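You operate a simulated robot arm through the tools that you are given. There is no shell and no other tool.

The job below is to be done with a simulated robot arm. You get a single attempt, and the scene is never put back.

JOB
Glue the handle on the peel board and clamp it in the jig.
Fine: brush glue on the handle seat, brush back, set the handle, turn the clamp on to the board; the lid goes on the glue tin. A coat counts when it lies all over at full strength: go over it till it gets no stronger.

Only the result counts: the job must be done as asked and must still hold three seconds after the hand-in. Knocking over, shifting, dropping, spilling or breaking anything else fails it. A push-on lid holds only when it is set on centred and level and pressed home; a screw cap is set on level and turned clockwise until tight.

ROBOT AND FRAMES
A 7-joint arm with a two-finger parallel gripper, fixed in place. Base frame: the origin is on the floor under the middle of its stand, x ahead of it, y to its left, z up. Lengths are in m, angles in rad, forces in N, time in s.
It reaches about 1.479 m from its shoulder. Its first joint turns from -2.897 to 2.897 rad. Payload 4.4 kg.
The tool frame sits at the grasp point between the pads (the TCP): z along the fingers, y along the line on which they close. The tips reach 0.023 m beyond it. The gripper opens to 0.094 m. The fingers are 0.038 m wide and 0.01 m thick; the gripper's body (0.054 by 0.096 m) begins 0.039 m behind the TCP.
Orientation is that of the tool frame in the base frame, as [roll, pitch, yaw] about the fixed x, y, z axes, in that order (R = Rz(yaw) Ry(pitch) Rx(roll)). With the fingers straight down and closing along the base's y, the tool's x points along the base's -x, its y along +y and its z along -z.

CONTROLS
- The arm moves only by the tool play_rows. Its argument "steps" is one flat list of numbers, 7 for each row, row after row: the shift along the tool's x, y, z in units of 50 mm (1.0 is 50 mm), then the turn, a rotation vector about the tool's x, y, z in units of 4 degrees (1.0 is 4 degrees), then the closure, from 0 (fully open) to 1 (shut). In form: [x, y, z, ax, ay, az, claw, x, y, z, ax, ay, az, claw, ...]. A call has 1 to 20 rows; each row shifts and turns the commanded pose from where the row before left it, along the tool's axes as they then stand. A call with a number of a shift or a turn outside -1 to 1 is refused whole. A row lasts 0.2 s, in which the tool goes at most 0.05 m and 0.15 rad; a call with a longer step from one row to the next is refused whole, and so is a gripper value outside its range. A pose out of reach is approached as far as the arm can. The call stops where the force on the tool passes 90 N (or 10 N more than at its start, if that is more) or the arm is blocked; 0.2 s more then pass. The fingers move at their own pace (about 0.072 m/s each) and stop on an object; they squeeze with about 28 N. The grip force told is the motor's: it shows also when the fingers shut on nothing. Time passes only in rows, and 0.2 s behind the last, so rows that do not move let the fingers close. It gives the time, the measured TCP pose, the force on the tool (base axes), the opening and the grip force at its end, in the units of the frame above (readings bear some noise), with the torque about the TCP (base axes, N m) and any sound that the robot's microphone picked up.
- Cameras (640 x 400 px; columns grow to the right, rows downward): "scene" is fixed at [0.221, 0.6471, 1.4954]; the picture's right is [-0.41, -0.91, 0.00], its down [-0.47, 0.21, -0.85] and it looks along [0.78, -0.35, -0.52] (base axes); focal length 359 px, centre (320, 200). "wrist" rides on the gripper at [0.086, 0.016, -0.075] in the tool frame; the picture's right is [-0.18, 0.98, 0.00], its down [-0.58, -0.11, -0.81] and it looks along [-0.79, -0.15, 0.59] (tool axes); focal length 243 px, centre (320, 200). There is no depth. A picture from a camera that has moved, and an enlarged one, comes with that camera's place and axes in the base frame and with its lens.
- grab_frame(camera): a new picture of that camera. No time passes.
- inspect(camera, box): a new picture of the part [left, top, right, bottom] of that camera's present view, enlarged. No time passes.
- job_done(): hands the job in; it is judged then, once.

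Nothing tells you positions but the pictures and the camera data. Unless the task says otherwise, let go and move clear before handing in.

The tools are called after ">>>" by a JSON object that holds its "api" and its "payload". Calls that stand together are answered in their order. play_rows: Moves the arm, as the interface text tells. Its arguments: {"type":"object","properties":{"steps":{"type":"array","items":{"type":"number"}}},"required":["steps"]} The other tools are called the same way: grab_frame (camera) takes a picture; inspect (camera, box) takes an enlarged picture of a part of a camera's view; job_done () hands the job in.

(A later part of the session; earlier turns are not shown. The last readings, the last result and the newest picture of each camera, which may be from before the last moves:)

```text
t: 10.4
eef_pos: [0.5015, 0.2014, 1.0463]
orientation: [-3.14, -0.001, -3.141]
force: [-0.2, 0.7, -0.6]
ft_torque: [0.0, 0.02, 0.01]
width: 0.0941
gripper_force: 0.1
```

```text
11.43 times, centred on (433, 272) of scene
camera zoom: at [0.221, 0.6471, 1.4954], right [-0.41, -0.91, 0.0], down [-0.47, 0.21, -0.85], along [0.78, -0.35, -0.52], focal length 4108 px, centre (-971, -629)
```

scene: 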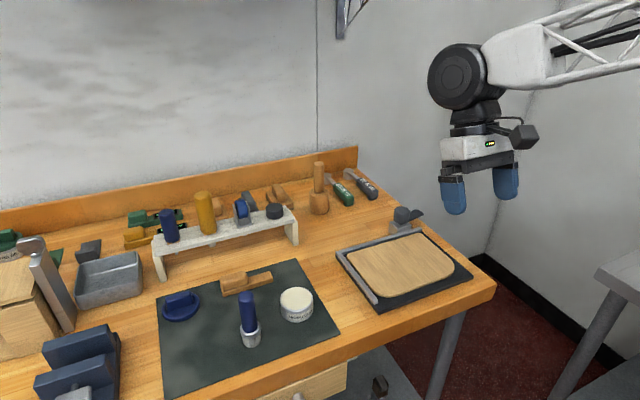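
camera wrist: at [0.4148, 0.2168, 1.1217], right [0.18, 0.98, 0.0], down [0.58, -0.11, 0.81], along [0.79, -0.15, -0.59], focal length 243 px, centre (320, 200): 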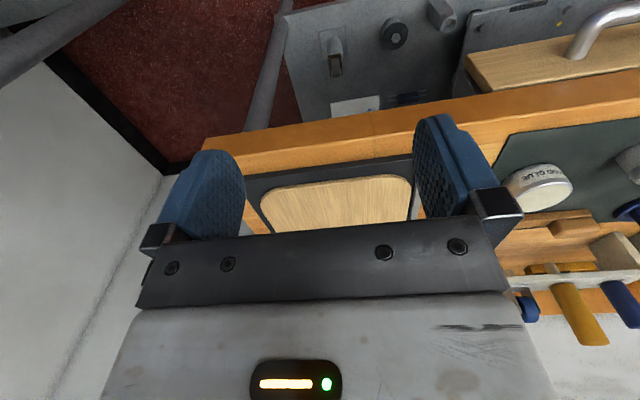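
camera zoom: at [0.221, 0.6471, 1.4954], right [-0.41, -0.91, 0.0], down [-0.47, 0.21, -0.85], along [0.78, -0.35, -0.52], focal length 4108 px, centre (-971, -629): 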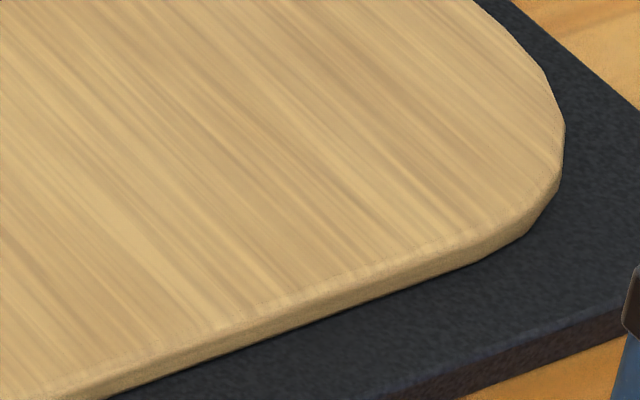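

No outline anywhere on the face. I'll take a low, near-horizontal look across the jig to measure the heights of the board, fences, clamp arm and post.

>>> {"api": "play_rows", "payload": {"steps": [0, 0, 0, 0, -1, 0, 0, 0, 0, 0, 0, -1, 0, 0, 0, 0, 0, 0, -1, 0, 0, 0, 0, 0, 0, -1, 0, 0, 0, 0, 0, 0, -1, 0, 0, 0, 0, 0, 0, -1, 0, 0, 0, 0, 0, 0, -1, 0, 0, -0.502, -0.12, 0.674, 0, 0, 0, 0, -0.502, -0.12, 0.674, 0, 0, 0, 0, -0.502, -0.12, 0.674, 0, 0, 0, 0, -0.502, -0.12, 0.674, 0, 0, 0, 0, -0.502, -0.12, 0.6, 0, 0, 0, 0]}}

>>> {"api": "grab_frame", "payload": {"camera": "wrist"}}

>>> {"api": "inspect", "payload": {"camera": "wrist", "box": [200, 100, 440, 250]}}

```text
t: 13.0
eef_pos: [0.6893, 0.1693, 0.9583]
orientation: [3.141, 0.488, -3.141]
force: [-1.0, 0.0, 0.3]
ft_torque: [0.02, 0.0, 0.01]
width: 0.0939
gripper_force: 0.1
```

```text
taken
camera wrist: at [0.5776, 0.1857, 0.9855], right [0.16, 0.98, 0.09], down [0.13, -0.11, 0.98], along [0.98, -0.15, -0.15], focal length 243 px, centre (320, 200)
```

wrist: 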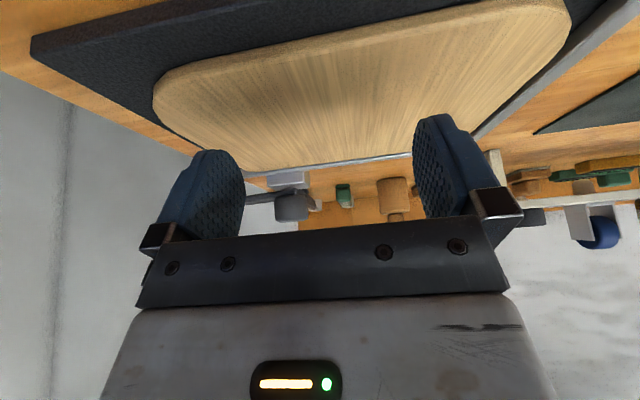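

```text
2.67 times, centred on (320, 175) of wrist
camera zoom: at [0.5776, 0.1857, 0.9855], right [0.16, 0.98, 0.09], down [0.13, -0.11, 0.98], along [0.98, -0.15, -0.15], focal length 647 px, centre (320, 267)
```

zoom: 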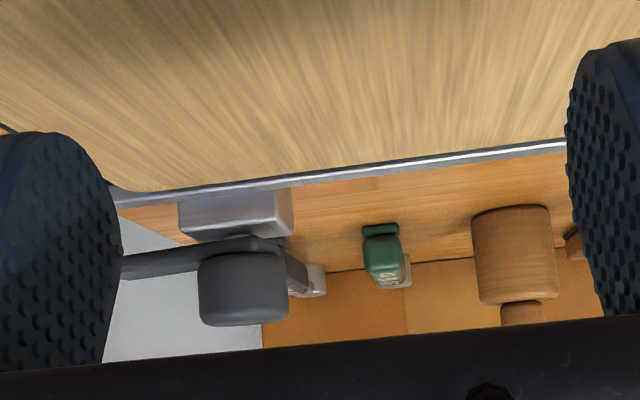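

>>> {"api": "inspect", "payload": {"camera": "wrist", "box": [230, 155, 340, 230]}}

>>> {"api": "inspect", "payload": {"camera": "wrist", "box": [140, 0, 420, 170]}}

>>> {"api": "inspect", "payload": {"camera": "wrist", "box": [380, 0, 640, 160]}}

```text
5.33 times, centred on (285, 192) of wrist
camera zoom: at [0.5776, 0.1857, 0.9855], right [0.16, 0.98, 0.09], down [0.13, -0.11, 0.98], along [0.98, -0.15, -0.15], focal length 1294 px, centre (507, 240)
```

zoom: 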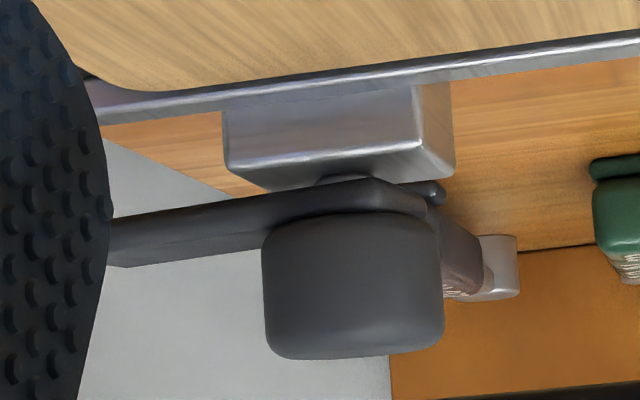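

```text
2.29 times, centred on (280, 85) of wrist
camera zoom: at [0.5776, 0.1857, 0.9855], right [0.16, 0.98, 0.09], down [0.13, -0.11, 0.98], along [0.98, -0.15, -0.15], focal length 555 px, centre (411, 463)
```

zoom: 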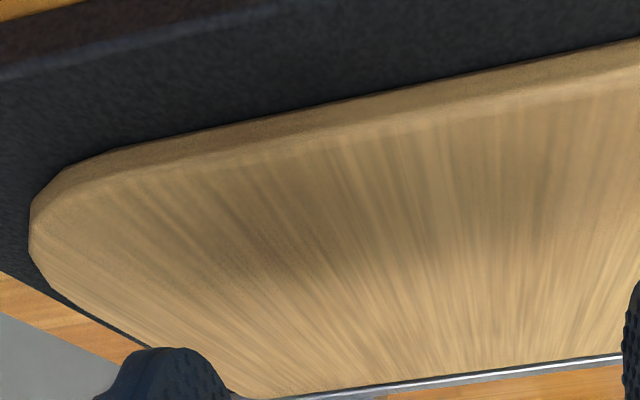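

```text
2.46 times, centred on (510, 80) of wrist
camera zoom: at [0.5776, 0.1857, 0.9855], right [0.16, 0.98, 0.09], down [0.13, -0.11, 0.98], along [0.98, -0.15, -0.15], focal length 597 px, centre (-148, 495)
```

zoom: 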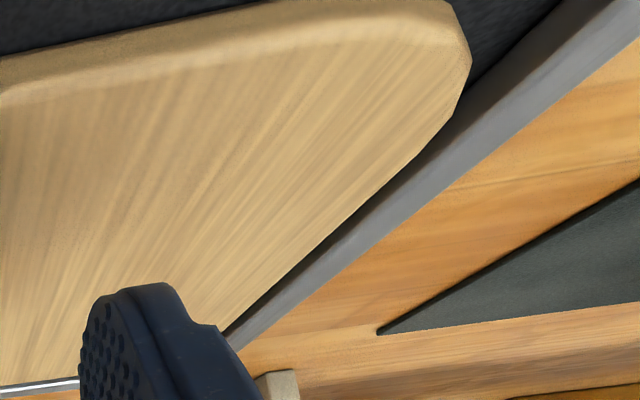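

Heights so far: board top about 0.903, fence slightly above it, clamp post 0.916, clamp arm about 0.921–0.931, knob up to 0.962. I'm zooming along the near edge for small ticks or a notch.

>>> {"api": "inspect", "payload": {"camera": "scene", "box": [380, 278, 412, 298]}}

>>> {"api": "inspect", "payload": {"camera": "scene", "box": [404, 273, 436, 293]}}

>>> {"api": "inspect", "payload": {"camera": "scene", "box": [426, 266, 458, 286]}}

>>> {"api": "inspect", "payload": {"camera": "wrist", "box": [150, 60, 270, 130]}}

>>> {"api": "inspect", "payload": {"camera": "wrist", "box": [260, 10, 380, 80]}}

>>> {"api": "inspect", "payload": {"camera": "wrist", "box": [360, 0, 480, 70]}}

```text
16.00 times, centred on (396, 288) of scene
camera zoom: at [0.221, 0.6471, 1.4954], right [-0.41, -0.91, 0.0], down [-0.47, 0.21, -0.85], along [0.78, -0.35, -0.52], focal length 5750 px, centre (-896, -1208)
```

zoom: 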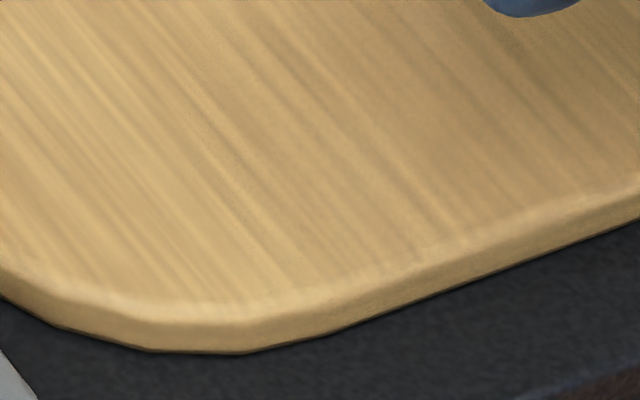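

```text
16.00 times, centred on (420, 283) of scene
camera zoom: at [0.221, 0.6471, 1.4954], right [-0.41, -0.91, 0.0], down [-0.47, 0.21, -0.85], along [0.78, -0.35, -0.52], focal length 5750 px, centre (-1280, -1128)
```

zoom: 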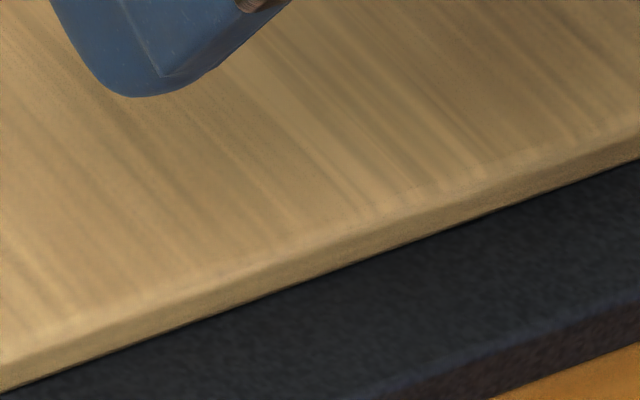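

```text
16.00 times, centred on (442, 276) of scene
camera zoom: at [0.221, 0.6471, 1.4954], right [-0.41, -0.91, 0.0], down [-0.47, 0.21, -0.85], along [0.78, -0.35, -0.52], focal length 5750 px, centre (-1632, -1016)
```

zoom: 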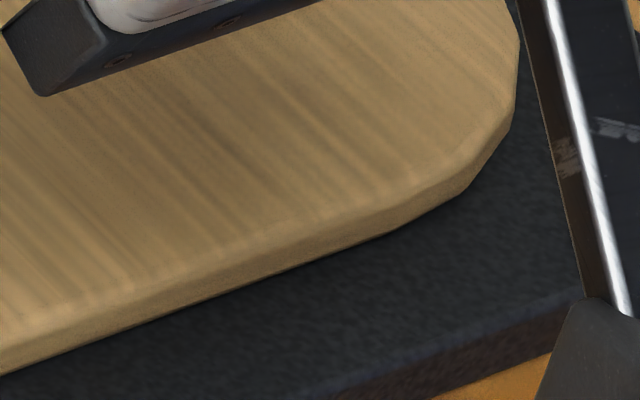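

```text
5.33 times, centred on (210, 95) of wrist
camera zoom: at [0.5776, 0.1857, 0.9855], right [0.16, 0.98, 0.09], down [0.13, -0.11, 0.98], along [0.98, -0.15, -0.15], focal length 1294 px, centre (907, 760)
```

zoom: 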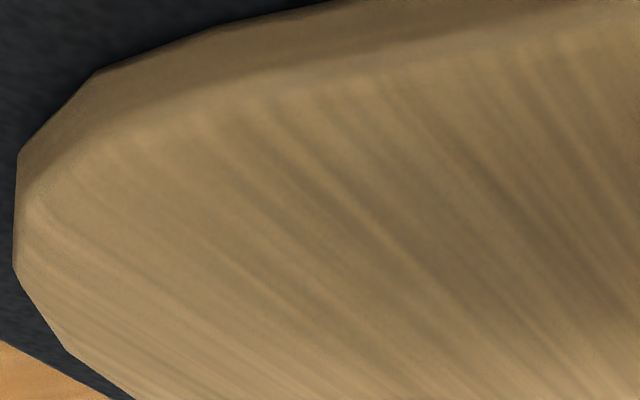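

```text
5.33 times, centred on (320, 45) of wrist
camera zoom: at [0.5776, 0.1857, 0.9855], right [0.16, 0.98, 0.09], down [0.13, -0.11, 0.98], along [0.98, -0.15, -0.15], focal length 1294 px, centre (320, 1027)
```

zoom: 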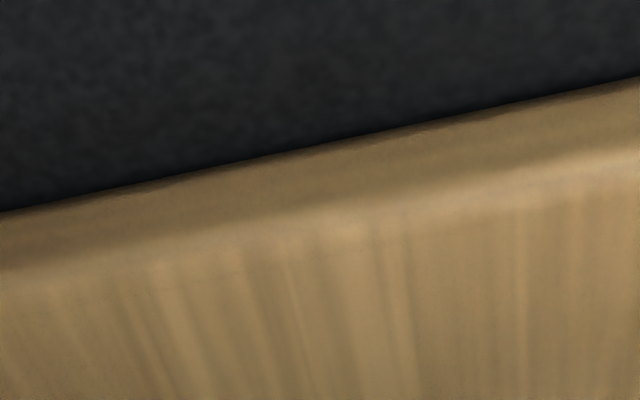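

```text
5.33 times, centred on (420, 35) of wrist
camera zoom: at [0.5776, 0.1857, 0.9855], right [0.16, 0.98, 0.09], down [0.13, -0.11, 0.98], along [0.98, -0.15, -0.15], focal length 1294 px, centre (-213, 1080)
```

zoom: 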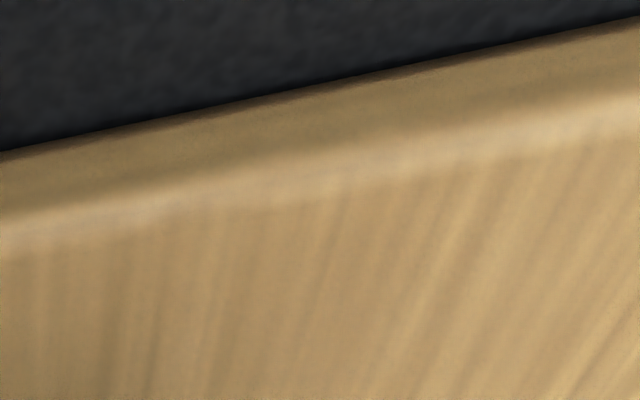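

The edges are clean as well, so the seat isn't marked on the board. Next I'm going over the mat to measure the handle, brush, tin and lid accurately.

>>> {"api": "play_rows", "payload": {"steps": [0, 0, 0, 0, 1, 0, 0, 0, 0, 0, 0, 1, 0, 0, 0, 0, 0, 0, 1, 0, 0, 0, 0, 0, 0, 1, 0, 0, 0, 0, 0, 0, 1, 0, 0, 0, 0, 0, 0, 1, 0, 0, 0, 0, 0, 0, 1, 0, 0, 0, 0, -1, 0, 0, 0, 0, 0, 0, -1, 0, 0, 0, 0, -0.3, 0.875, 0, 0, 0, 0, 0, -0.3, 0.875, 0, 0, 0, 0, 0, -0.3, 0.875, 0, 0, 0, 0, 0, -0.3, 0.875, 0, 0, 0, 0, 0, -0.3, 0.875, 0, 0, 0, 0, 0, -0.3, 0.875, 0, 0, 0, 0, 0, -0.3, 0.875, 0, 0, 0, 0, 0, -0.2, 0.875, 0, 0, 0, 0, 0]}}

>>> {"api": "grab_frame", "payload": {"camera": "wrist"}}

>>> {"api": "inspect", "payload": {"camera": "wrist", "box": [220, 60, 440, 240]}}

```text
t: 16.6
eef_pos: [0.8024, 0.5204, 1.0616]
orientation: [-3.141, 0.0, -3.141]
force: [1.0, 0.3, 1.0]
ft_torque: [-0.04, -0.04, -0.01]
width: 0.094
gripper_force: 0.0
```

```text
taken
camera wrist: at [0.7176, 0.5367, 1.1374], right [0.18, 0.98, 0.0], down [0.58, -0.11, 0.81], along [0.79, -0.15, -0.59], focal length 243 px, centre (320, 200)
```

wrist: 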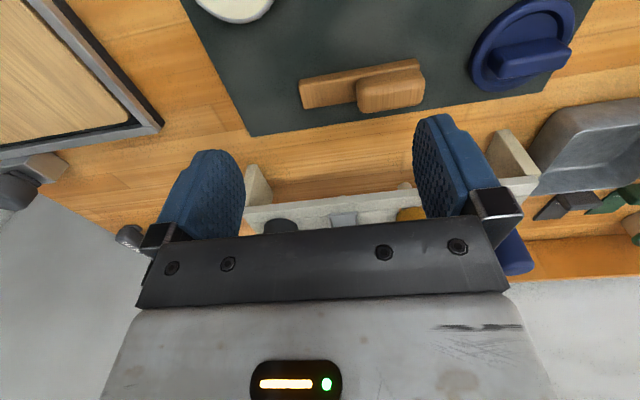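

```text
2.22 times, centred on (330, 150) of wrist
camera zoom: at [0.7176, 0.5367, 1.1374], right [0.18, 0.98, 0.0], down [0.58, -0.11, 0.81], along [0.79, -0.15, -0.59], focal length 539 px, centre (298, 311)
```

zoom: 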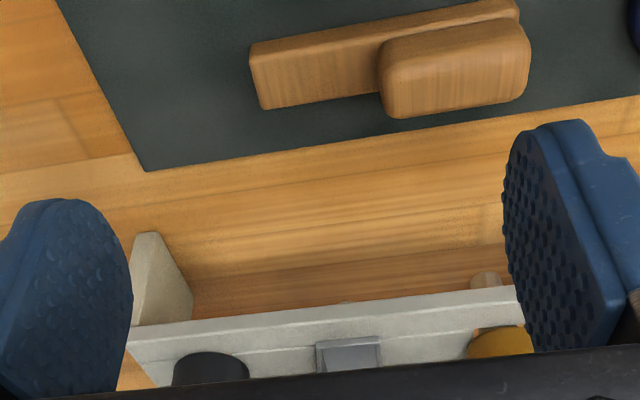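

>>> {"api": "inspect", "payload": {"camera": "wrist", "box": [280, 40, 440, 130]}}

>>> {"api": "inspect", "payload": {"camera": "wrist", "box": [450, 0, 610, 100]}}

>>> {"api": "inspect", "payload": {"camera": "wrist", "box": [0, 0, 200, 125]}}

```text
4.00 times, centred on (360, 85) of wrist
camera zoom: at [0.7176, 0.5367, 1.1374], right [0.18, 0.98, 0.0], down [0.58, -0.11, 0.81], along [0.79, -0.15, -0.59], focal length 970 px, centre (160, 660)
```

zoom: 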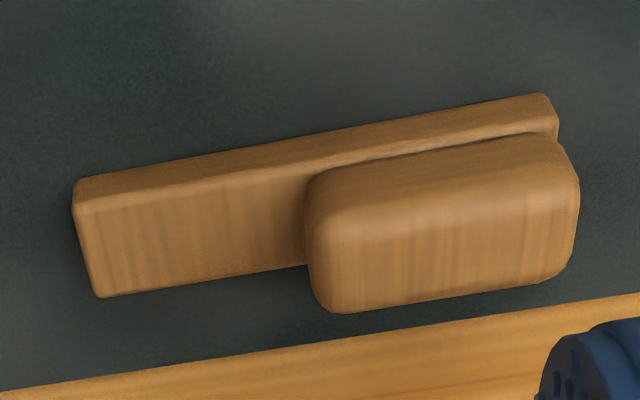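

```text
4.00 times, centred on (530, 50) of wrist
camera zoom: at [0.7176, 0.5367, 1.1374], right [0.18, 0.98, 0.0], down [0.58, -0.11, 0.81], along [0.79, -0.15, -0.59], focal length 970 px, centre (-520, 800)
```

zoom: 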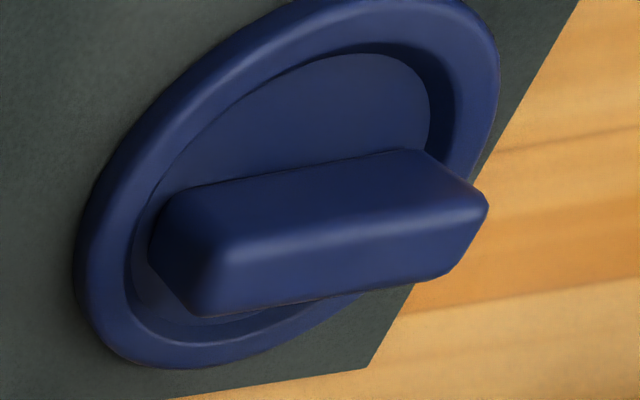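

```text
3.20 times, centred on (100, 62) of wrist
camera zoom: at [0.7176, 0.5367, 1.1374], right [0.18, 0.98, 0.0], down [0.58, -0.11, 0.81], along [0.79, -0.15, -0.59], focal length 776 px, centre (1024, 640)
```

zoom: 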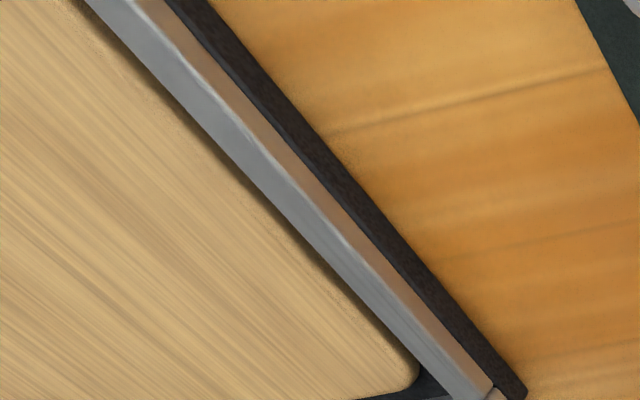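

The handle strip is about 0.12 × 0.028 × 0.0126 m, lying along y at x≈0.859 with its grip block at the +y end. Now a close look at the brush and its base, and the lid.

>>> {"api": "inspect", "payload": {"camera": "scene", "box": [225, 285, 275, 352]}}

>>> {"api": "inspect", "payload": {"camera": "scene", "box": [155, 280, 215, 325]}}

>>> {"api": "inspect", "payload": {"camera": "scene", "box": [210, 262, 280, 302]}}

```text
5.97 times, centred on (250, 318) of scene
camera zoom: at [0.221, 0.6471, 1.4954], right [-0.41, -0.91, 0.0], down [-0.47, 0.21, -0.85], along [0.78, -0.35, -0.52], focal length 2146 px, centre (738, -508)
```

zoom: 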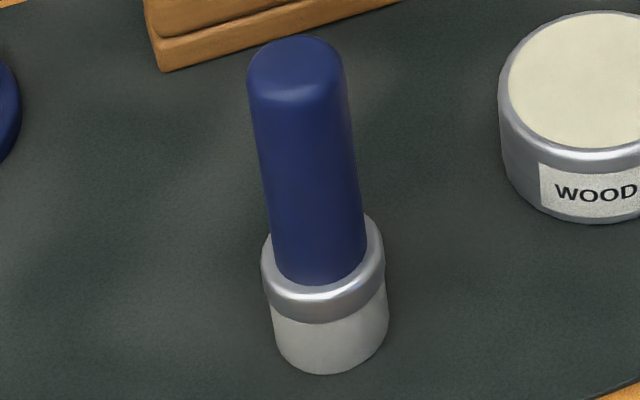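

```text
8.89 times, centred on (185, 302) of scene
camera zoom: at [0.221, 0.6471, 1.4954], right [-0.41, -0.91, 0.0], down [-0.47, 0.21, -0.85], along [0.78, -0.35, -0.52], focal length 3195 px, centre (1520, -711)
```

zoom: 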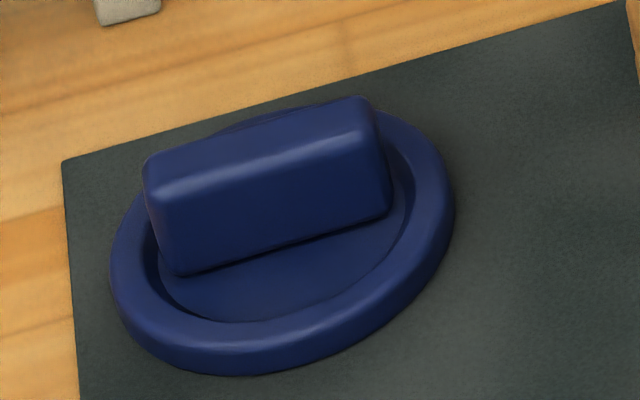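

```text
9.14 times, centred on (245, 282) of scene
camera zoom: at [0.221, 0.6471, 1.4954], right [-0.41, -0.91, 0.0], down [-0.47, 0.21, -0.85], along [0.78, -0.35, -0.52], focal length 3286 px, centre (1006, -550)
```

zoom: 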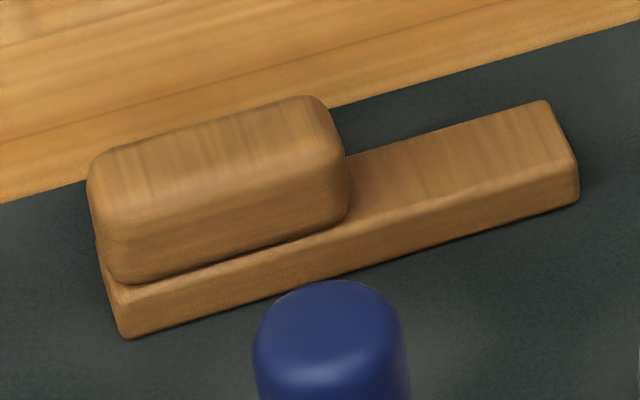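

I'll back the arm off to see the brush from the robot side and pin down its position before grasping.

>>> {"api": "play_rows", "payload": {"steps": [0, 0, -1, 0, 0, 0, 0, 0, 0, -0.6, 0, 0, 0, 0, 0.9, 0.15, 0, 0, 0, 0, 0, 0.9, 0.15, 0, 0, 0, 0, 0, 0.9, 0.15, 0, 0, 0, 0, 0, 0.9, 0.15, 0, 0, 0, 0, 0, 0.9, 0.2, 0, 0, 0, 0, 0]}}

>>> {"api": "grab_frame", "payload": {"camera": "wrist"}}

>>> {"api": "inspect", "payload": {"camera": "wrist", "box": [230, 60, 430, 200]}}

```text
t: 18.2
eef_pos: [0.579, 0.5607, 1.1414]
orientation: [3.141, 0.0, -3.141]
force: [-0.5, -0.9, 0.4]
ft_torque: [-0.02, -0.03, 0.03]
width: 0.0941
gripper_force: 0.0
```

```text
taken
camera wrist: at [0.4916, 0.577, 1.2176], right [0.18, 0.98, 0.0], down [0.58, -0.11, 0.81], along [0.79, -0.15, -0.59], focal length 243 px, centre (320, 200)
```

wrist: 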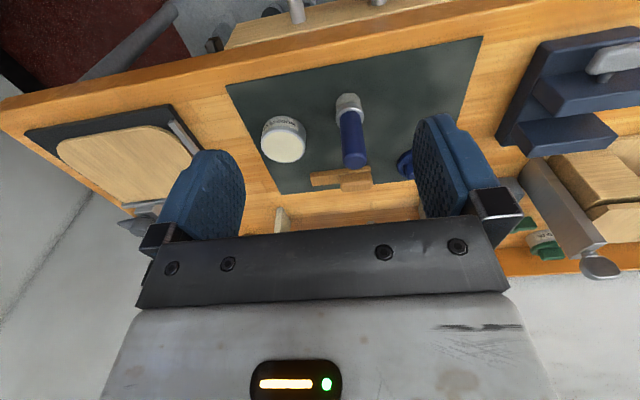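

```text
2.86 times, centred on (330, 130) of wrist
camera zoom: at [0.4916, 0.577, 1.2176], right [0.18, 0.98, 0.0], down [0.58, -0.11, 0.81], along [0.79, -0.15, -0.59], focal length 693 px, centre (291, 400)
```

zoom: 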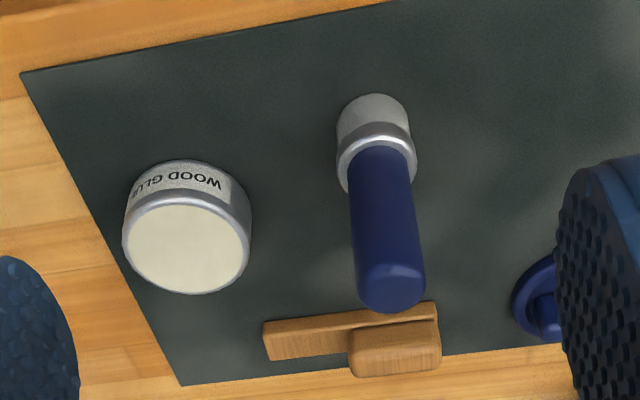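

The brush axis is at about [0.7065, 0.5805], top z≈1.00, base on the mat at ~0.877. Moving above it and partway down to check alignment.

>>> {"api": "play_rows", "payload": {"steps": [-0.85, 0.132, 0, 0, 0, 0, 0, -0.85, 0.132, 0, 0, 0, 0, 0, -0.85, 0.132, 0, 0, 0, 0, 0, 0, 0, 0.9, 0, 0, 0, 0, 0, 0, 0.9, 0, 0, 0, 0]}}

>>> {"api": "grab_frame", "payload": {"camera": "wrist"}}

>>> {"api": "inspect", "payload": {"camera": "scene", "box": [180, 220, 320, 350]}}

```text
t: 19.4
eef_pos: [0.7056, 0.5811, 1.0535]
orientation: [3.139, 0.002, 3.14]
force: [0.4, -0.1, 0.8]
ft_torque: [-0.04, 0.01, -0.02]
width: 0.0939
gripper_force: 0.0
```

```text
taken
camera wrist: at [0.6182, 0.5969, 1.1295], right [0.18, 0.98, 0.0], down [0.58, -0.11, 0.81], along [0.79, -0.15, -0.59], focal length 243 px, centre (320, 200)
```

wrist: 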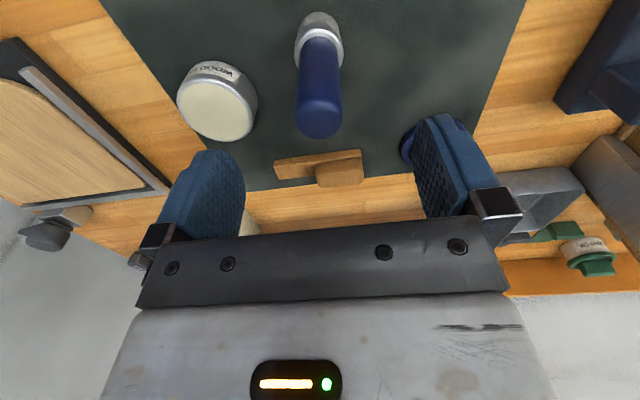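

```text
3.08 times, centred on (250, 285) of scene
camera zoom: at [0.221, 0.6471, 1.4954], right [-0.41, -0.91, 0.0], down [-0.47, 0.21, -0.85], along [0.78, -0.35, -0.52], focal length 1106 px, centre (535, -62)
```

zoom: 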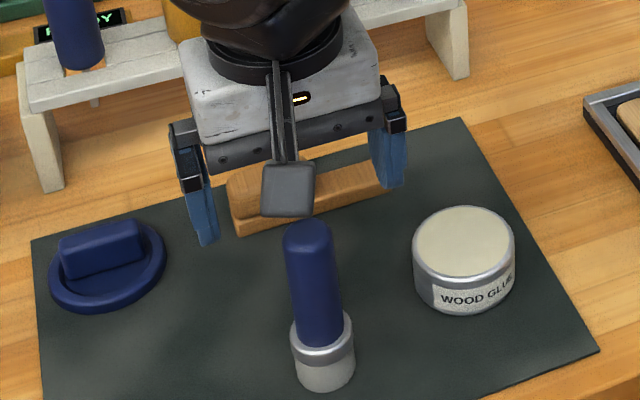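

Aligned well (brush computed at [0.7057, 0.5807]). Descending and closing on the brush handle.

>>> {"api": "play_rows", "payload": {"steps": [0, 0, 0.78, 0, 0, 0, 0, 0, 0, 0.78, 0, 0, 0, 0, 0, 0, 0, 0, 0, 0, 0, 0, 0, 0, 0, 0, 0, 1, 0, 0, 0, 0, 0, 0, 1, 0, 0, 0, 0, 0, 0, 1, 0, 0, 0, 0, 0, 0, 1]}}

>>> {"api": "grab_frame", "payload": {"camera": "wrist"}}

>>> {"api": "grab_frame", "payload": {"camera": "scene"}}

```text
t: 21.0
eef_pos: [0.7055, 0.5815, 0.9731]
orientation: [-3.142, 0.0, -3.141]
force: [0.9, 0.4, -0.1]
ft_torque: [-0.03, -0.01, 0.02]
width: 0.029
gripper_force: 27.7
```

```text
taken
camera wrist: at [0.6188, 0.5968, 1.0498], right [0.18, 0.98, 0.0], down [0.58, -0.11, 0.81], along [0.79, -0.15, -0.59], focal length 243 px, centre (320, 200)
```

wrist: 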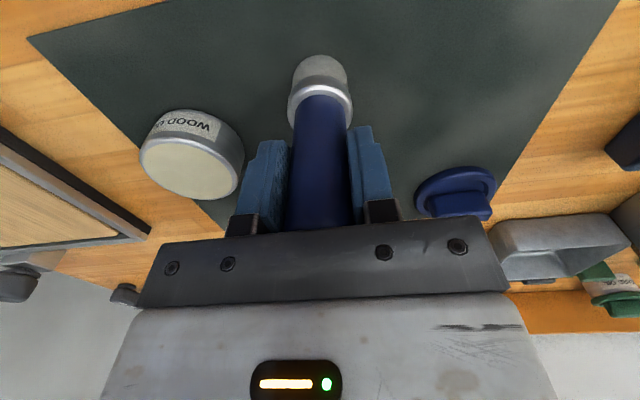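

```text
taken
```

scene: 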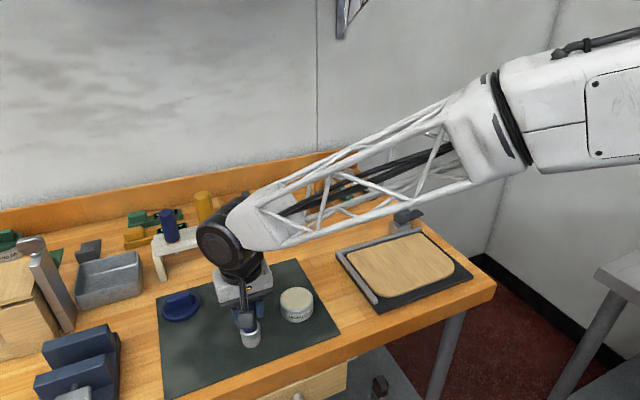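

Holding the brush (width 0.029). Lifting it straight up slowly and looking at what comes with it.

>>> {"api": "play_rows", "payload": {"steps": [0, 0, -0.3, 0, 0, 0, 1, 0, 0, -0.4, 0, 0, 0, 1, 0, 0, -0.8, 0, 0, 0, 1]}}

>>> {"api": "grab_frame", "payload": {"camera": "wrist"}}

>>> {"api": "inspect", "payload": {"camera": "wrist", "box": [250, 20, 410, 140]}}

>>> {"api": "inspect", "payload": {"camera": "scene", "box": [200, 260, 320, 360]}}

```text
t: 21.8
eef_pos: [0.7068, 0.5789, 1.0461]
orientation: [-3.141, 0.0, 3.141]
force: [0.3, 0.5, -1.2]
ft_torque: [0.01, -0.01, 0.01]
width: 0.0288
gripper_force: 27.9
```

```text
taken
camera wrist: at [0.6205, 0.595, 1.1224], right [0.18, 0.98, 0.0], down [0.58, -0.11, 0.81], along [0.79, -0.15, -0.59], focal length 243 px, centre (320, 200)
```

wrist: 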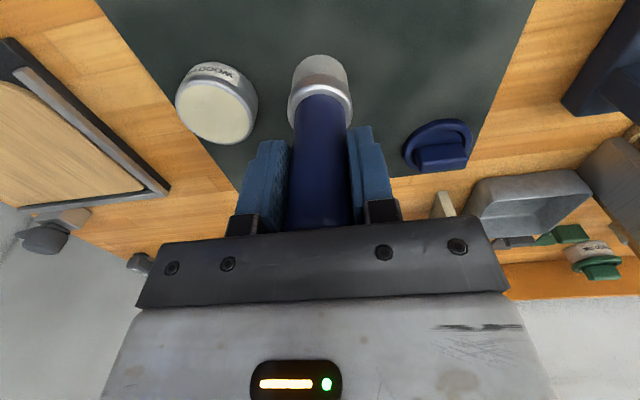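

```text
3.33 times, centred on (330, 80) of wrist
camera zoom: at [0.6205, 0.595, 1.1224], right [0.18, 0.98, 0.0], down [0.58, -0.11, 0.81], along [0.79, -0.15, -0.59], focal length 809 px, centre (287, 600)
```

zoom: 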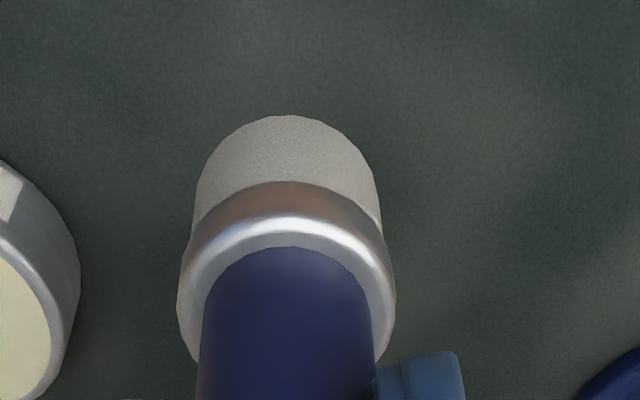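

```text
4.00 times, centred on (260, 310) of scene
camera zoom: at [0.221, 0.6471, 1.4954], right [-0.41, -0.91, 0.0], down [-0.47, 0.21, -0.85], along [0.78, -0.35, -0.52], focal length 1438 px, centre (560, -240)
```

zoom: 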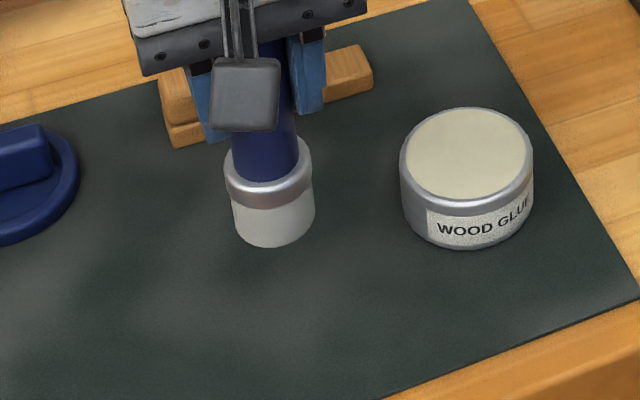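

The brush (ferrule plus pale round bristles) stands free on the mat, so its home is TCP [0.7055, 0.5815, 0.973]. Moving over the glue tin at about [0.736, 0.4725].

>>> {"api": "play_rows", "payload": {"steps": [-0.2, -0.71, 0, 0, 0, 0, 1, -0.2, -0.71, 0, 0, 0, 0, 1, -0.2, -0.71, 0, 0, 0, 0, 1]}}

>>> {"api": "inspect", "payload": {"camera": "scene", "box": [230, 220, 350, 340]}}

>>> {"api": "inspect", "payload": {"camera": "wrist", "box": [230, 10, 430, 140]}}

```text
t: 22.6
eef_pos: [0.7377, 0.4717, 1.0482]
orientation: [3.141, 0.0, 3.141]
force: [0.9, -1.3, 0.1]
ft_torque: [0.01, 0.02, 0.01]
width: 0.0289
gripper_force: 28.7
```

```text
3.33 times, centred on (290, 280) of scene
camera zoom: at [0.221, 0.6471, 1.4954], right [-0.41, -0.91, 0.0], down [-0.47, 0.21, -0.85], along [0.78, -0.35, -0.52], focal length 1198 px, centre (420, -67)
```

zoom: 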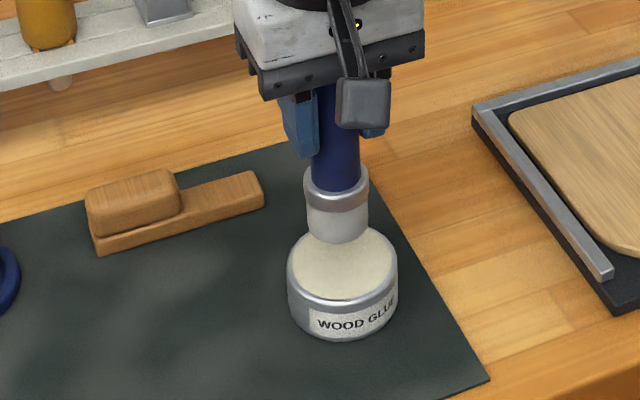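

```text
3.08 times, centred on (330, 75) of wrist
camera zoom: at [0.6504, 0.4882, 1.1236], right [0.18, 0.98, 0.0], down [0.58, -0.11, 0.81], along [0.79, -0.15, -0.59], focal length 746 px, centre (289, 585)
```

zoom: 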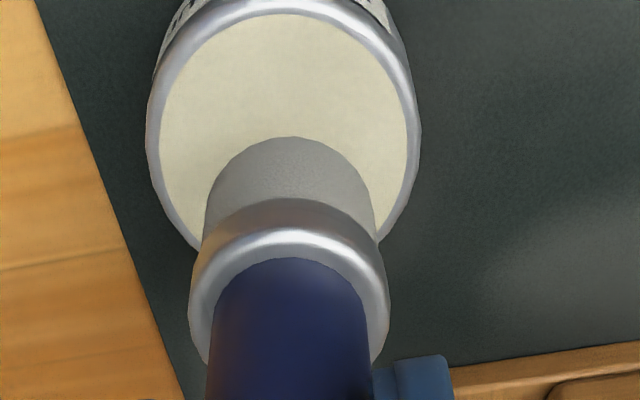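

Centred over the tin to within a few mm. Lowering gently in small steps into the glue.

>>> {"api": "play_rows", "payload": {"steps": [0, 0, 0.25, 0, 0, 0, 1, 0, 0, 0.25, 0, 0, 0, 1, 0, 0, 0.1, 0, 0, 0, 1]}}

>>> {"api": "inspect", "payload": {"camera": "scene", "box": [250, 250, 340, 330]}}

```text
t: 23.4
eef_pos: [0.7373, 0.4731, 1.0167]
orientation: [-3.141, -0.001, -3.141]
force: [-0.6, -0.1, -1.0]
ft_torque: [-0.03, 0.04, 0.03]
width: 0.0291
gripper_force: 28.1
```

```text
5.00 times, centred on (295, 290) of scene
camera zoom: at [0.221, 0.6471, 1.4954], right [-0.41, -0.91, 0.0], down [-0.47, 0.21, -0.85], along [0.78, -0.35, -0.52], focal length 1797 px, centre (445, -250)
```

zoom: 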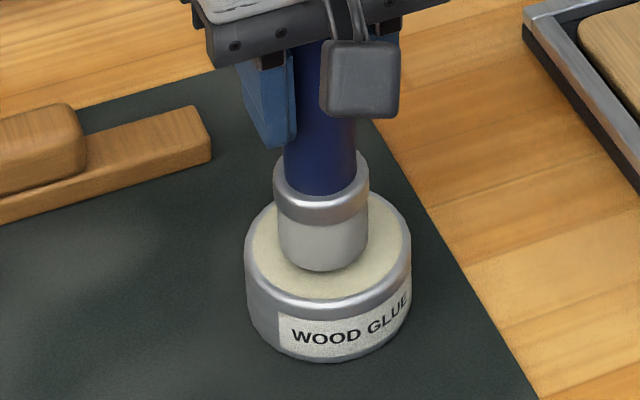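

>>> {"api": "play_rows", "payload": {"steps": [0, 0, 0.06, 0, 0, 0, 1, 0, 0, 0.06, 0, 0, 0, 1, 0, 0, 0.06, 0, 0, 0, 1]}}

>>> {"api": "inspect", "payload": {"camera": "scene", "box": [250, 250, 340, 330]}}

```text
t: 24.2
eef_pos: [0.7376, 0.4732, 1.0116]
orientation: [3.14, 0.002, -3.141]
force: [-1.7, -5.2, 22.4]
ft_torque: [-0.56, 0.18, -0.03]
width: 0.0293
gripper_force: 28.0
```

```text
5.00 times, centred on (295, 290) of scene
camera zoom: at [0.221, 0.6471, 1.4954], right [-0.41, -0.91, 0.0], down [-0.47, 0.21, -0.85], along [0.78, -0.35, -0.52], focal length 1797 px, centre (445, -250)
```

zoom: 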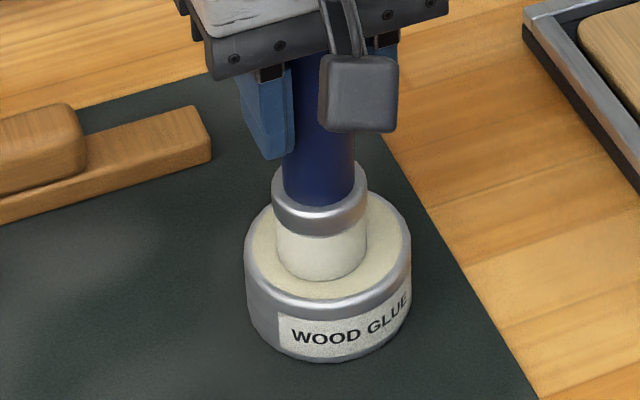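

The bristles turned cream – they're loaded with glue. I'm lifting and carrying the brush to the board (centre about [0.761, 0.181], x 0.678–0.844, y 0.062–0.30).

>>> {"api": "play_rows", "payload": {"steps": [0, 0, -0.5, 0, 0, 0, 1, 0, 0, -0.9, 0, 0, 0, 1, 0.125, -0.97, 0, 0, 0, 0, 1, 0.125, -0.97, 0, 0, 0, 0, 1, 0.125, -0.97, 0, 0, 0, 0, 1, 0.125, -0.97, 0, 0, 0, 0, 1, 0.125, -0.97, 0, 0, 0, 0, 1, 0.125, -0.97, 0, 0, 0, 0, 1]}}

>>> {"api": "grab_frame", "payload": {"camera": "wrist"}}

>>> {"api": "inspect", "payload": {"camera": "scene", "box": [330, 200, 490, 310]}}

>>> {"api": "inspect", "payload": {"camera": "scene", "box": [250, 260, 340, 330]}}

```text
t: 26.0
eef_pos: [0.6971, 0.1832, 1.0772]
orientation: [-3.142, 0.0, 3.141]
force: [0.4, 0.0, -0.6]
ft_torque: [-0.01, -0.04, 0.04]
width: 0.0292
gripper_force: 28.1
```

```text
taken
camera wrist: at [0.6115, 0.1994, 1.1534], right [0.18, 0.98, 0.0], down [0.58, -0.11, 0.81], along [0.79, -0.15, -0.59], focal length 243 px, centre (320, 200)
```

wrist: 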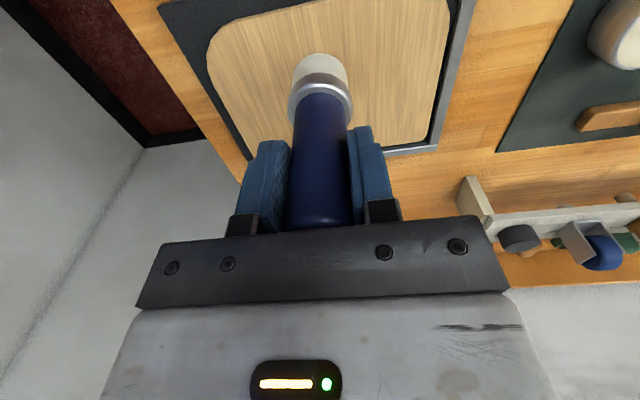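

```text
3.64 times, centred on (410, 255) of scene
camera zoom: at [0.221, 0.6471, 1.4954], right [-0.41, -0.91, 0.0], down [-0.47, 0.21, -0.85], along [0.78, -0.35, -0.52], focal length 1307 px, centre (-7, 0)
```

zoom: 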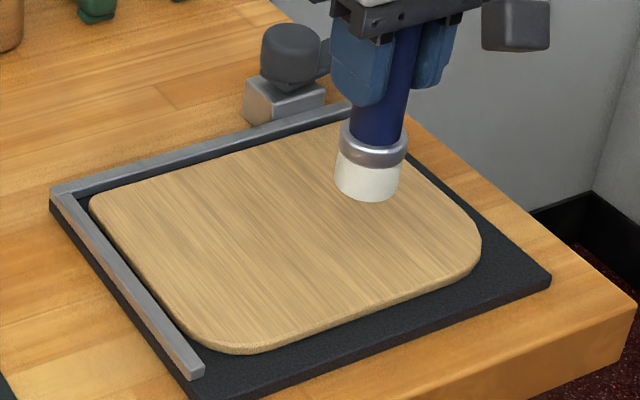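

```text
5.71 times, centred on (295, 295) of scene
camera zoom: at [0.221, 0.6471, 1.4954], right [-0.41, -0.91, 0.0], down [-0.47, 0.21, -0.85], along [0.78, -0.35, -0.52], focal length 2054 px, centre (463, -343)
```

zoom: 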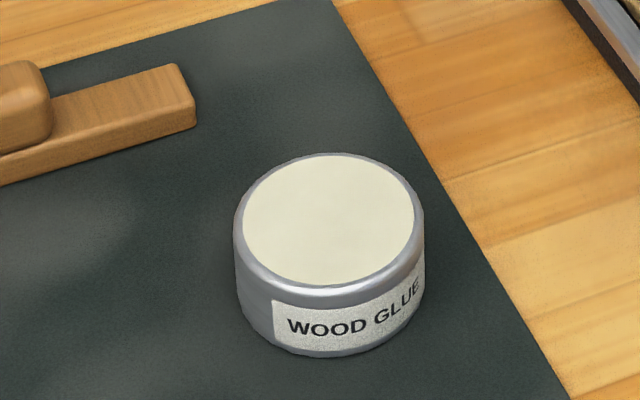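

Tin undisturbed. Lowering the brush at the near-edge centre of the board, gently until light contact.

>>> {"api": "play_rows", "payload": {"steps": [0, 0, 0.65, 0, 0, 0, 1, 0, 0, 0.6, 0, 0, 0, 1, 0, 0, 0.1, 0, 0, 0, 1, 0, 0, 0.06, 0, 0, 0, 1]}}

>>> {"api": "inspect", "payload": {"camera": "scene", "box": [380, 240, 470, 305]}}

```text
t: 27.0
eef_pos: [0.6997, 0.1825, 1.0083]
orientation: [3.141, 0.0, -3.141]
force: [-0.2, -0.5, -0.7]
ft_torque: [0.01, 0.02, 0.01]
width: 0.0291
gripper_force: 28.0
```

```text
6.15 times, centred on (425, 272) of scene
camera zoom: at [0.221, 0.6471, 1.4954], right [-0.41, -0.91, 0.0], down [-0.47, 0.21, -0.85], along [0.78, -0.35, -0.52], focal length 2212 px, centre (-326, -246)
```

zoom: 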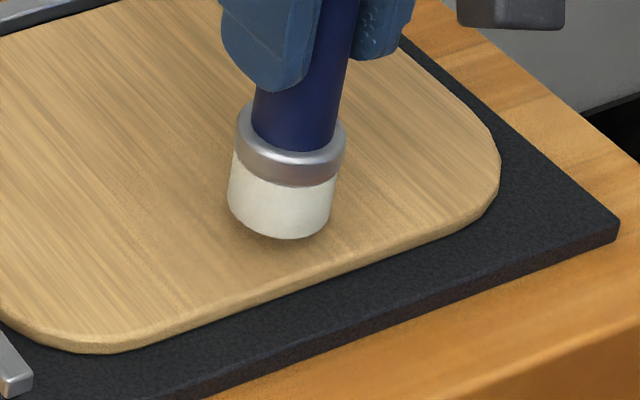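

>>> {"api": "play_rows", "payload": {"steps": [0, 0, 0.08, 0, 0, 0, 1, 0, 0, 0.06, 0, 0, 0, 1, 0, 0, 0.04, 0, 0, 0, 1]}}

>>> {"api": "inspect", "payload": {"camera": "scene", "box": [380, 240, 470, 305]}}

```text
t: 27.8
eef_pos: [0.6998, 0.1833, 0.9985]
orientation: [-3.14, 0.0, 3.141]
force: [0.2, -0.7, -0.4]
ft_torque: [-0.03, 0.0, -0.01]
width: 0.029
gripper_force: 27.6
```

```text
6.15 times, centred on (425, 272) of scene
camera zoom: at [0.221, 0.6471, 1.4954], right [-0.41, -0.91, 0.0], down [-0.47, 0.21, -0.85], along [0.78, -0.35, -0.52], focal length 2212 px, centre (-326, -246)
```

zoom: 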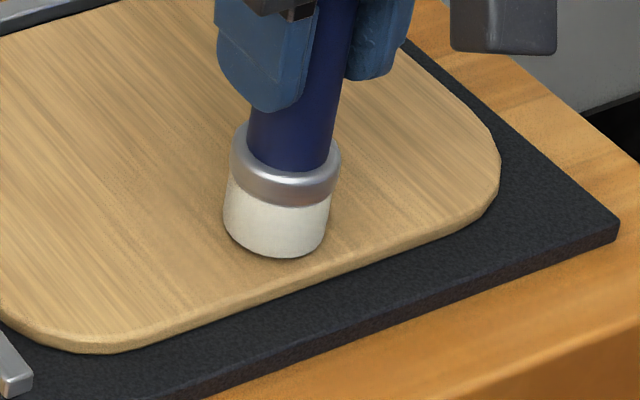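

>>> {"api": "play_rows", "payload": {"steps": [0, 0, 0.04, 0, 0, 0, 1, 0, 0, 0.04, 0, 0, 0, 1]}}

>>> {"api": "play_rows", "payload": {"steps": [0, 0, 0.04, 0, 0, 0, 1, 0, 0, 0.03, 0, 0, 0, 1]}}

```text
t: 28.4
eef_pos: [0.6992, 0.182, 0.996]
orientation: [-3.141, 0.003, 3.139]
force: [-1.0, 1.6, 6.3]
ft_torque: [0.24, -0.01, 0.04]
width: 0.0289
gripper_force: 27.9
```

```text
t: 29.0
eef_pos: [0.7002, 0.1819, 0.9929]
orientation: [3.142, 0.001, -3.141]
force: [0.7, -4.9, 21.4]
ft_torque: [-0.43, -0.15, 0.01]
width: 0.0294
gripper_force: 27.7
```

Contact at TCP z≈0.996 with the board. Easing off a little and making a light stroke along +x on the centre line to see whether a coat shows.

>>> {"api": "play_rows", "payload": {"steps": [0, 0, -0.05, 0, 0, 0, 1, -0.3, 0, 0, 0, 0, 0, 1, -0.3, 0, 0, 0, 0, 0, 1, -0.3, 0, 0, 0, 0, 0, 1]}}

>>> {"api": "inspect", "payload": {"camera": "scene", "box": [370, 235, 470, 305]}}

>>> {"api": "grab_frame", "payload": {"camera": "wrist"}}

```text
t: 30.0
eef_pos: [0.7449, 0.1819, 0.995]
orientation: [3.141, 0.001, -3.141]
force: [-0.9, -0.1, -1.0]
ft_torque: [0.01, -0.01, 0.01]
width: 0.0293
gripper_force: 28.3
```

```text
5.71 times, centred on (420, 270) of scene
camera zoom: at [0.221, 0.6471, 1.4954], right [-0.41, -0.91, 0.0], down [-0.47, 0.21, -0.85], along [0.78, -0.35, -0.52], focal length 2054 px, centre (-251, -200)
```

zoom: 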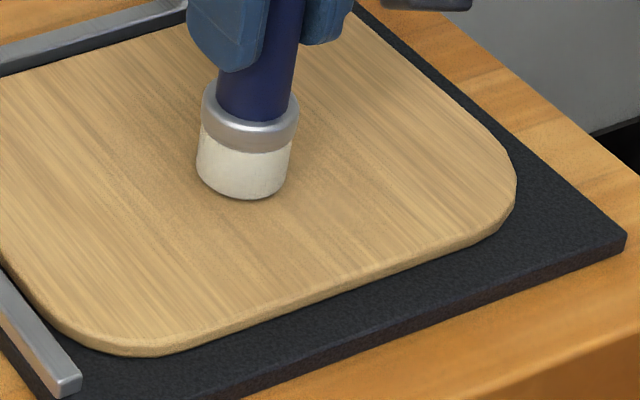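

```text
taken
camera wrist: at [0.6584, 0.1976, 1.0705], right [0.18, 0.98, 0.0], down [0.58, -0.11, 0.81], along [0.79, -0.15, -0.59], focal length 243 px, centre (320, 200)
```

wrist: 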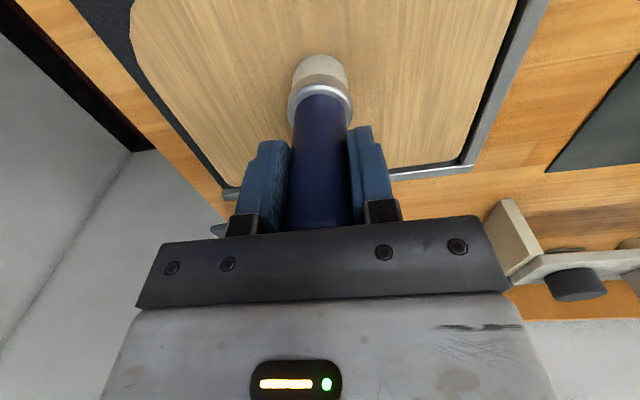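

No coat showed at the near edge. Lowering slightly to keep contact and continuing the stroke toward the far edge.

>>> {"api": "play_rows", "payload": {"steps": [0, 0, 0.03, 0, 0, 0, 1, -0.3, 0, 0, 0, 0, 0, 1, -0.3, 0, 0, 0, 0, 0, 1, -0.3, 0, 0, 0, 0, 0, 1, -0.3, 0, 0, 0, 0, 0, 1, -0.3, 0, 0, 0, 0, 0, 1]}}

>>> {"api": "inspect", "payload": {"camera": "scene", "box": [350, 230, 470, 305]}}

```text
t: 31.4
eef_pos: [0.821, 0.1828, 0.9925]
orientation: [-3.142, -0.002, -3.141]
force: [-0.1, 0.6, -1.3]
ft_torque: [0.0, 0.0, -0.05]
width: 0.0293
gripper_force: 28.4
```

```text
5.33 times, centred on (410, 268) of scene
camera zoom: at [0.221, 0.6471, 1.4954], right [-0.41, -0.91, 0.0], down [-0.47, 0.21, -0.85], along [0.78, -0.35, -0.52], focal length 1917 px, centre (-160, -160)
```

zoom: 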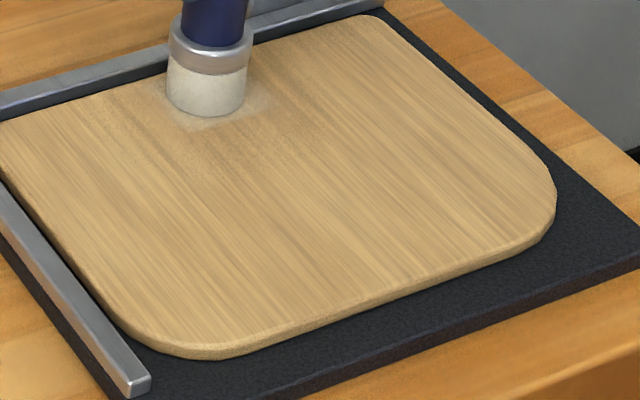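

A pale coat is appearing around the brush at the far edge – that is where the seat is. Zooming in.

>>> {"api": "inspect", "payload": {"camera": "scene", "box": [370, 235, 420, 270]}}

>>> {"api": "inspect", "payload": {"camera": "wrist", "box": [240, 10, 400, 110]}}

```text
11.43 times, centred on (395, 252) of scene
camera zoom: at [0.221, 0.6471, 1.4954], right [-0.41, -0.91, 0.0], down [-0.47, 0.21, -0.85], along [0.78, -0.35, -0.52], focal length 4108 px, centre (-537, -400)
```

zoom: 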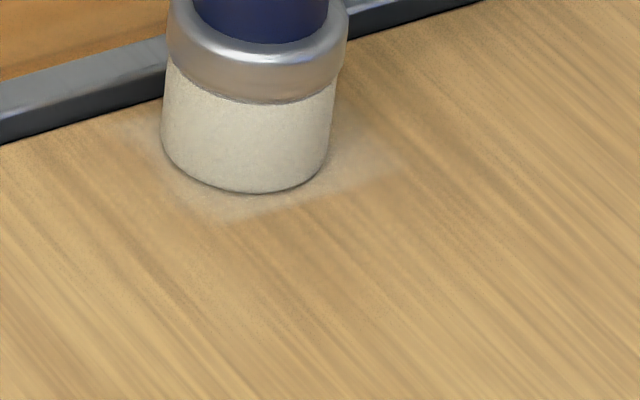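

```text
4.00 times, centred on (320, 60) of wrist
camera zoom: at [0.7347, 0.1987, 1.0687], right [0.18, 0.98, 0.0], down [0.58, -0.11, 0.81], along [0.79, -0.15, -0.59], focal length 970 px, centre (320, 760)
```

zoom: 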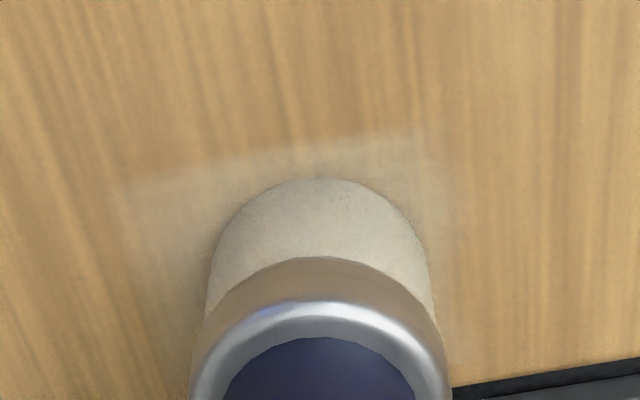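

The coat shows as a faint rectangle about x 0.80–0.843, y 0.152–0.205. Lifting the brush and looking at it unobstructed.

>>> {"api": "play_rows", "payload": {"steps": [0, 0, -0.4, 0, 0, 0, 1, 0.6, 0, -0.7, 0, 0, 0, 1, 0.9, 0, 0, 0, 0, 0, 1, 0.9, 0, 0, 0, 0, 0, 1]}}

>>> {"api": "inspect", "payload": {"camera": "scene", "box": [365, 230, 425, 270]}}

>>> {"api": "grab_frame", "payload": {"camera": "wrist"}}

```text
t: 32.4
eef_pos: [0.698, 0.1814, 1.0457]
orientation: [-3.141, -0.002, -3.141]
force: [-0.5, 0.7, -0.7]
ft_torque: [-0.01, 0.01, 0.0]
width: 0.0291
gripper_force: 27.8
```

```text
10.00 times, centred on (395, 250) of scene
camera zoom: at [0.221, 0.6471, 1.4954], right [-0.41, -0.91, 0.0], down [-0.47, 0.21, -0.85], along [0.78, -0.35, -0.52], focal length 3594 px, centre (-430, -300)
```

zoom: 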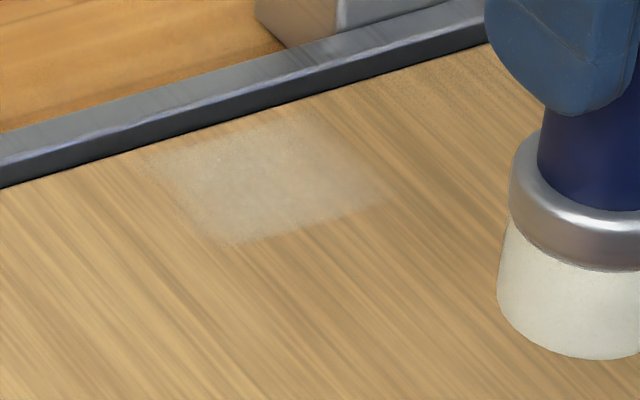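

```text
taken
camera wrist: at [0.6114, 0.1983, 1.1216], right [0.18, 0.98, 0.0], down [0.58, -0.11, 0.81], along [0.79, -0.15, -0.59], focal length 243 px, centre (320, 200)
```

wrist: 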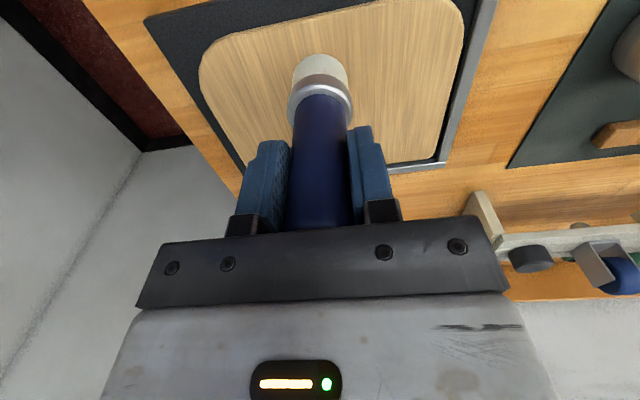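

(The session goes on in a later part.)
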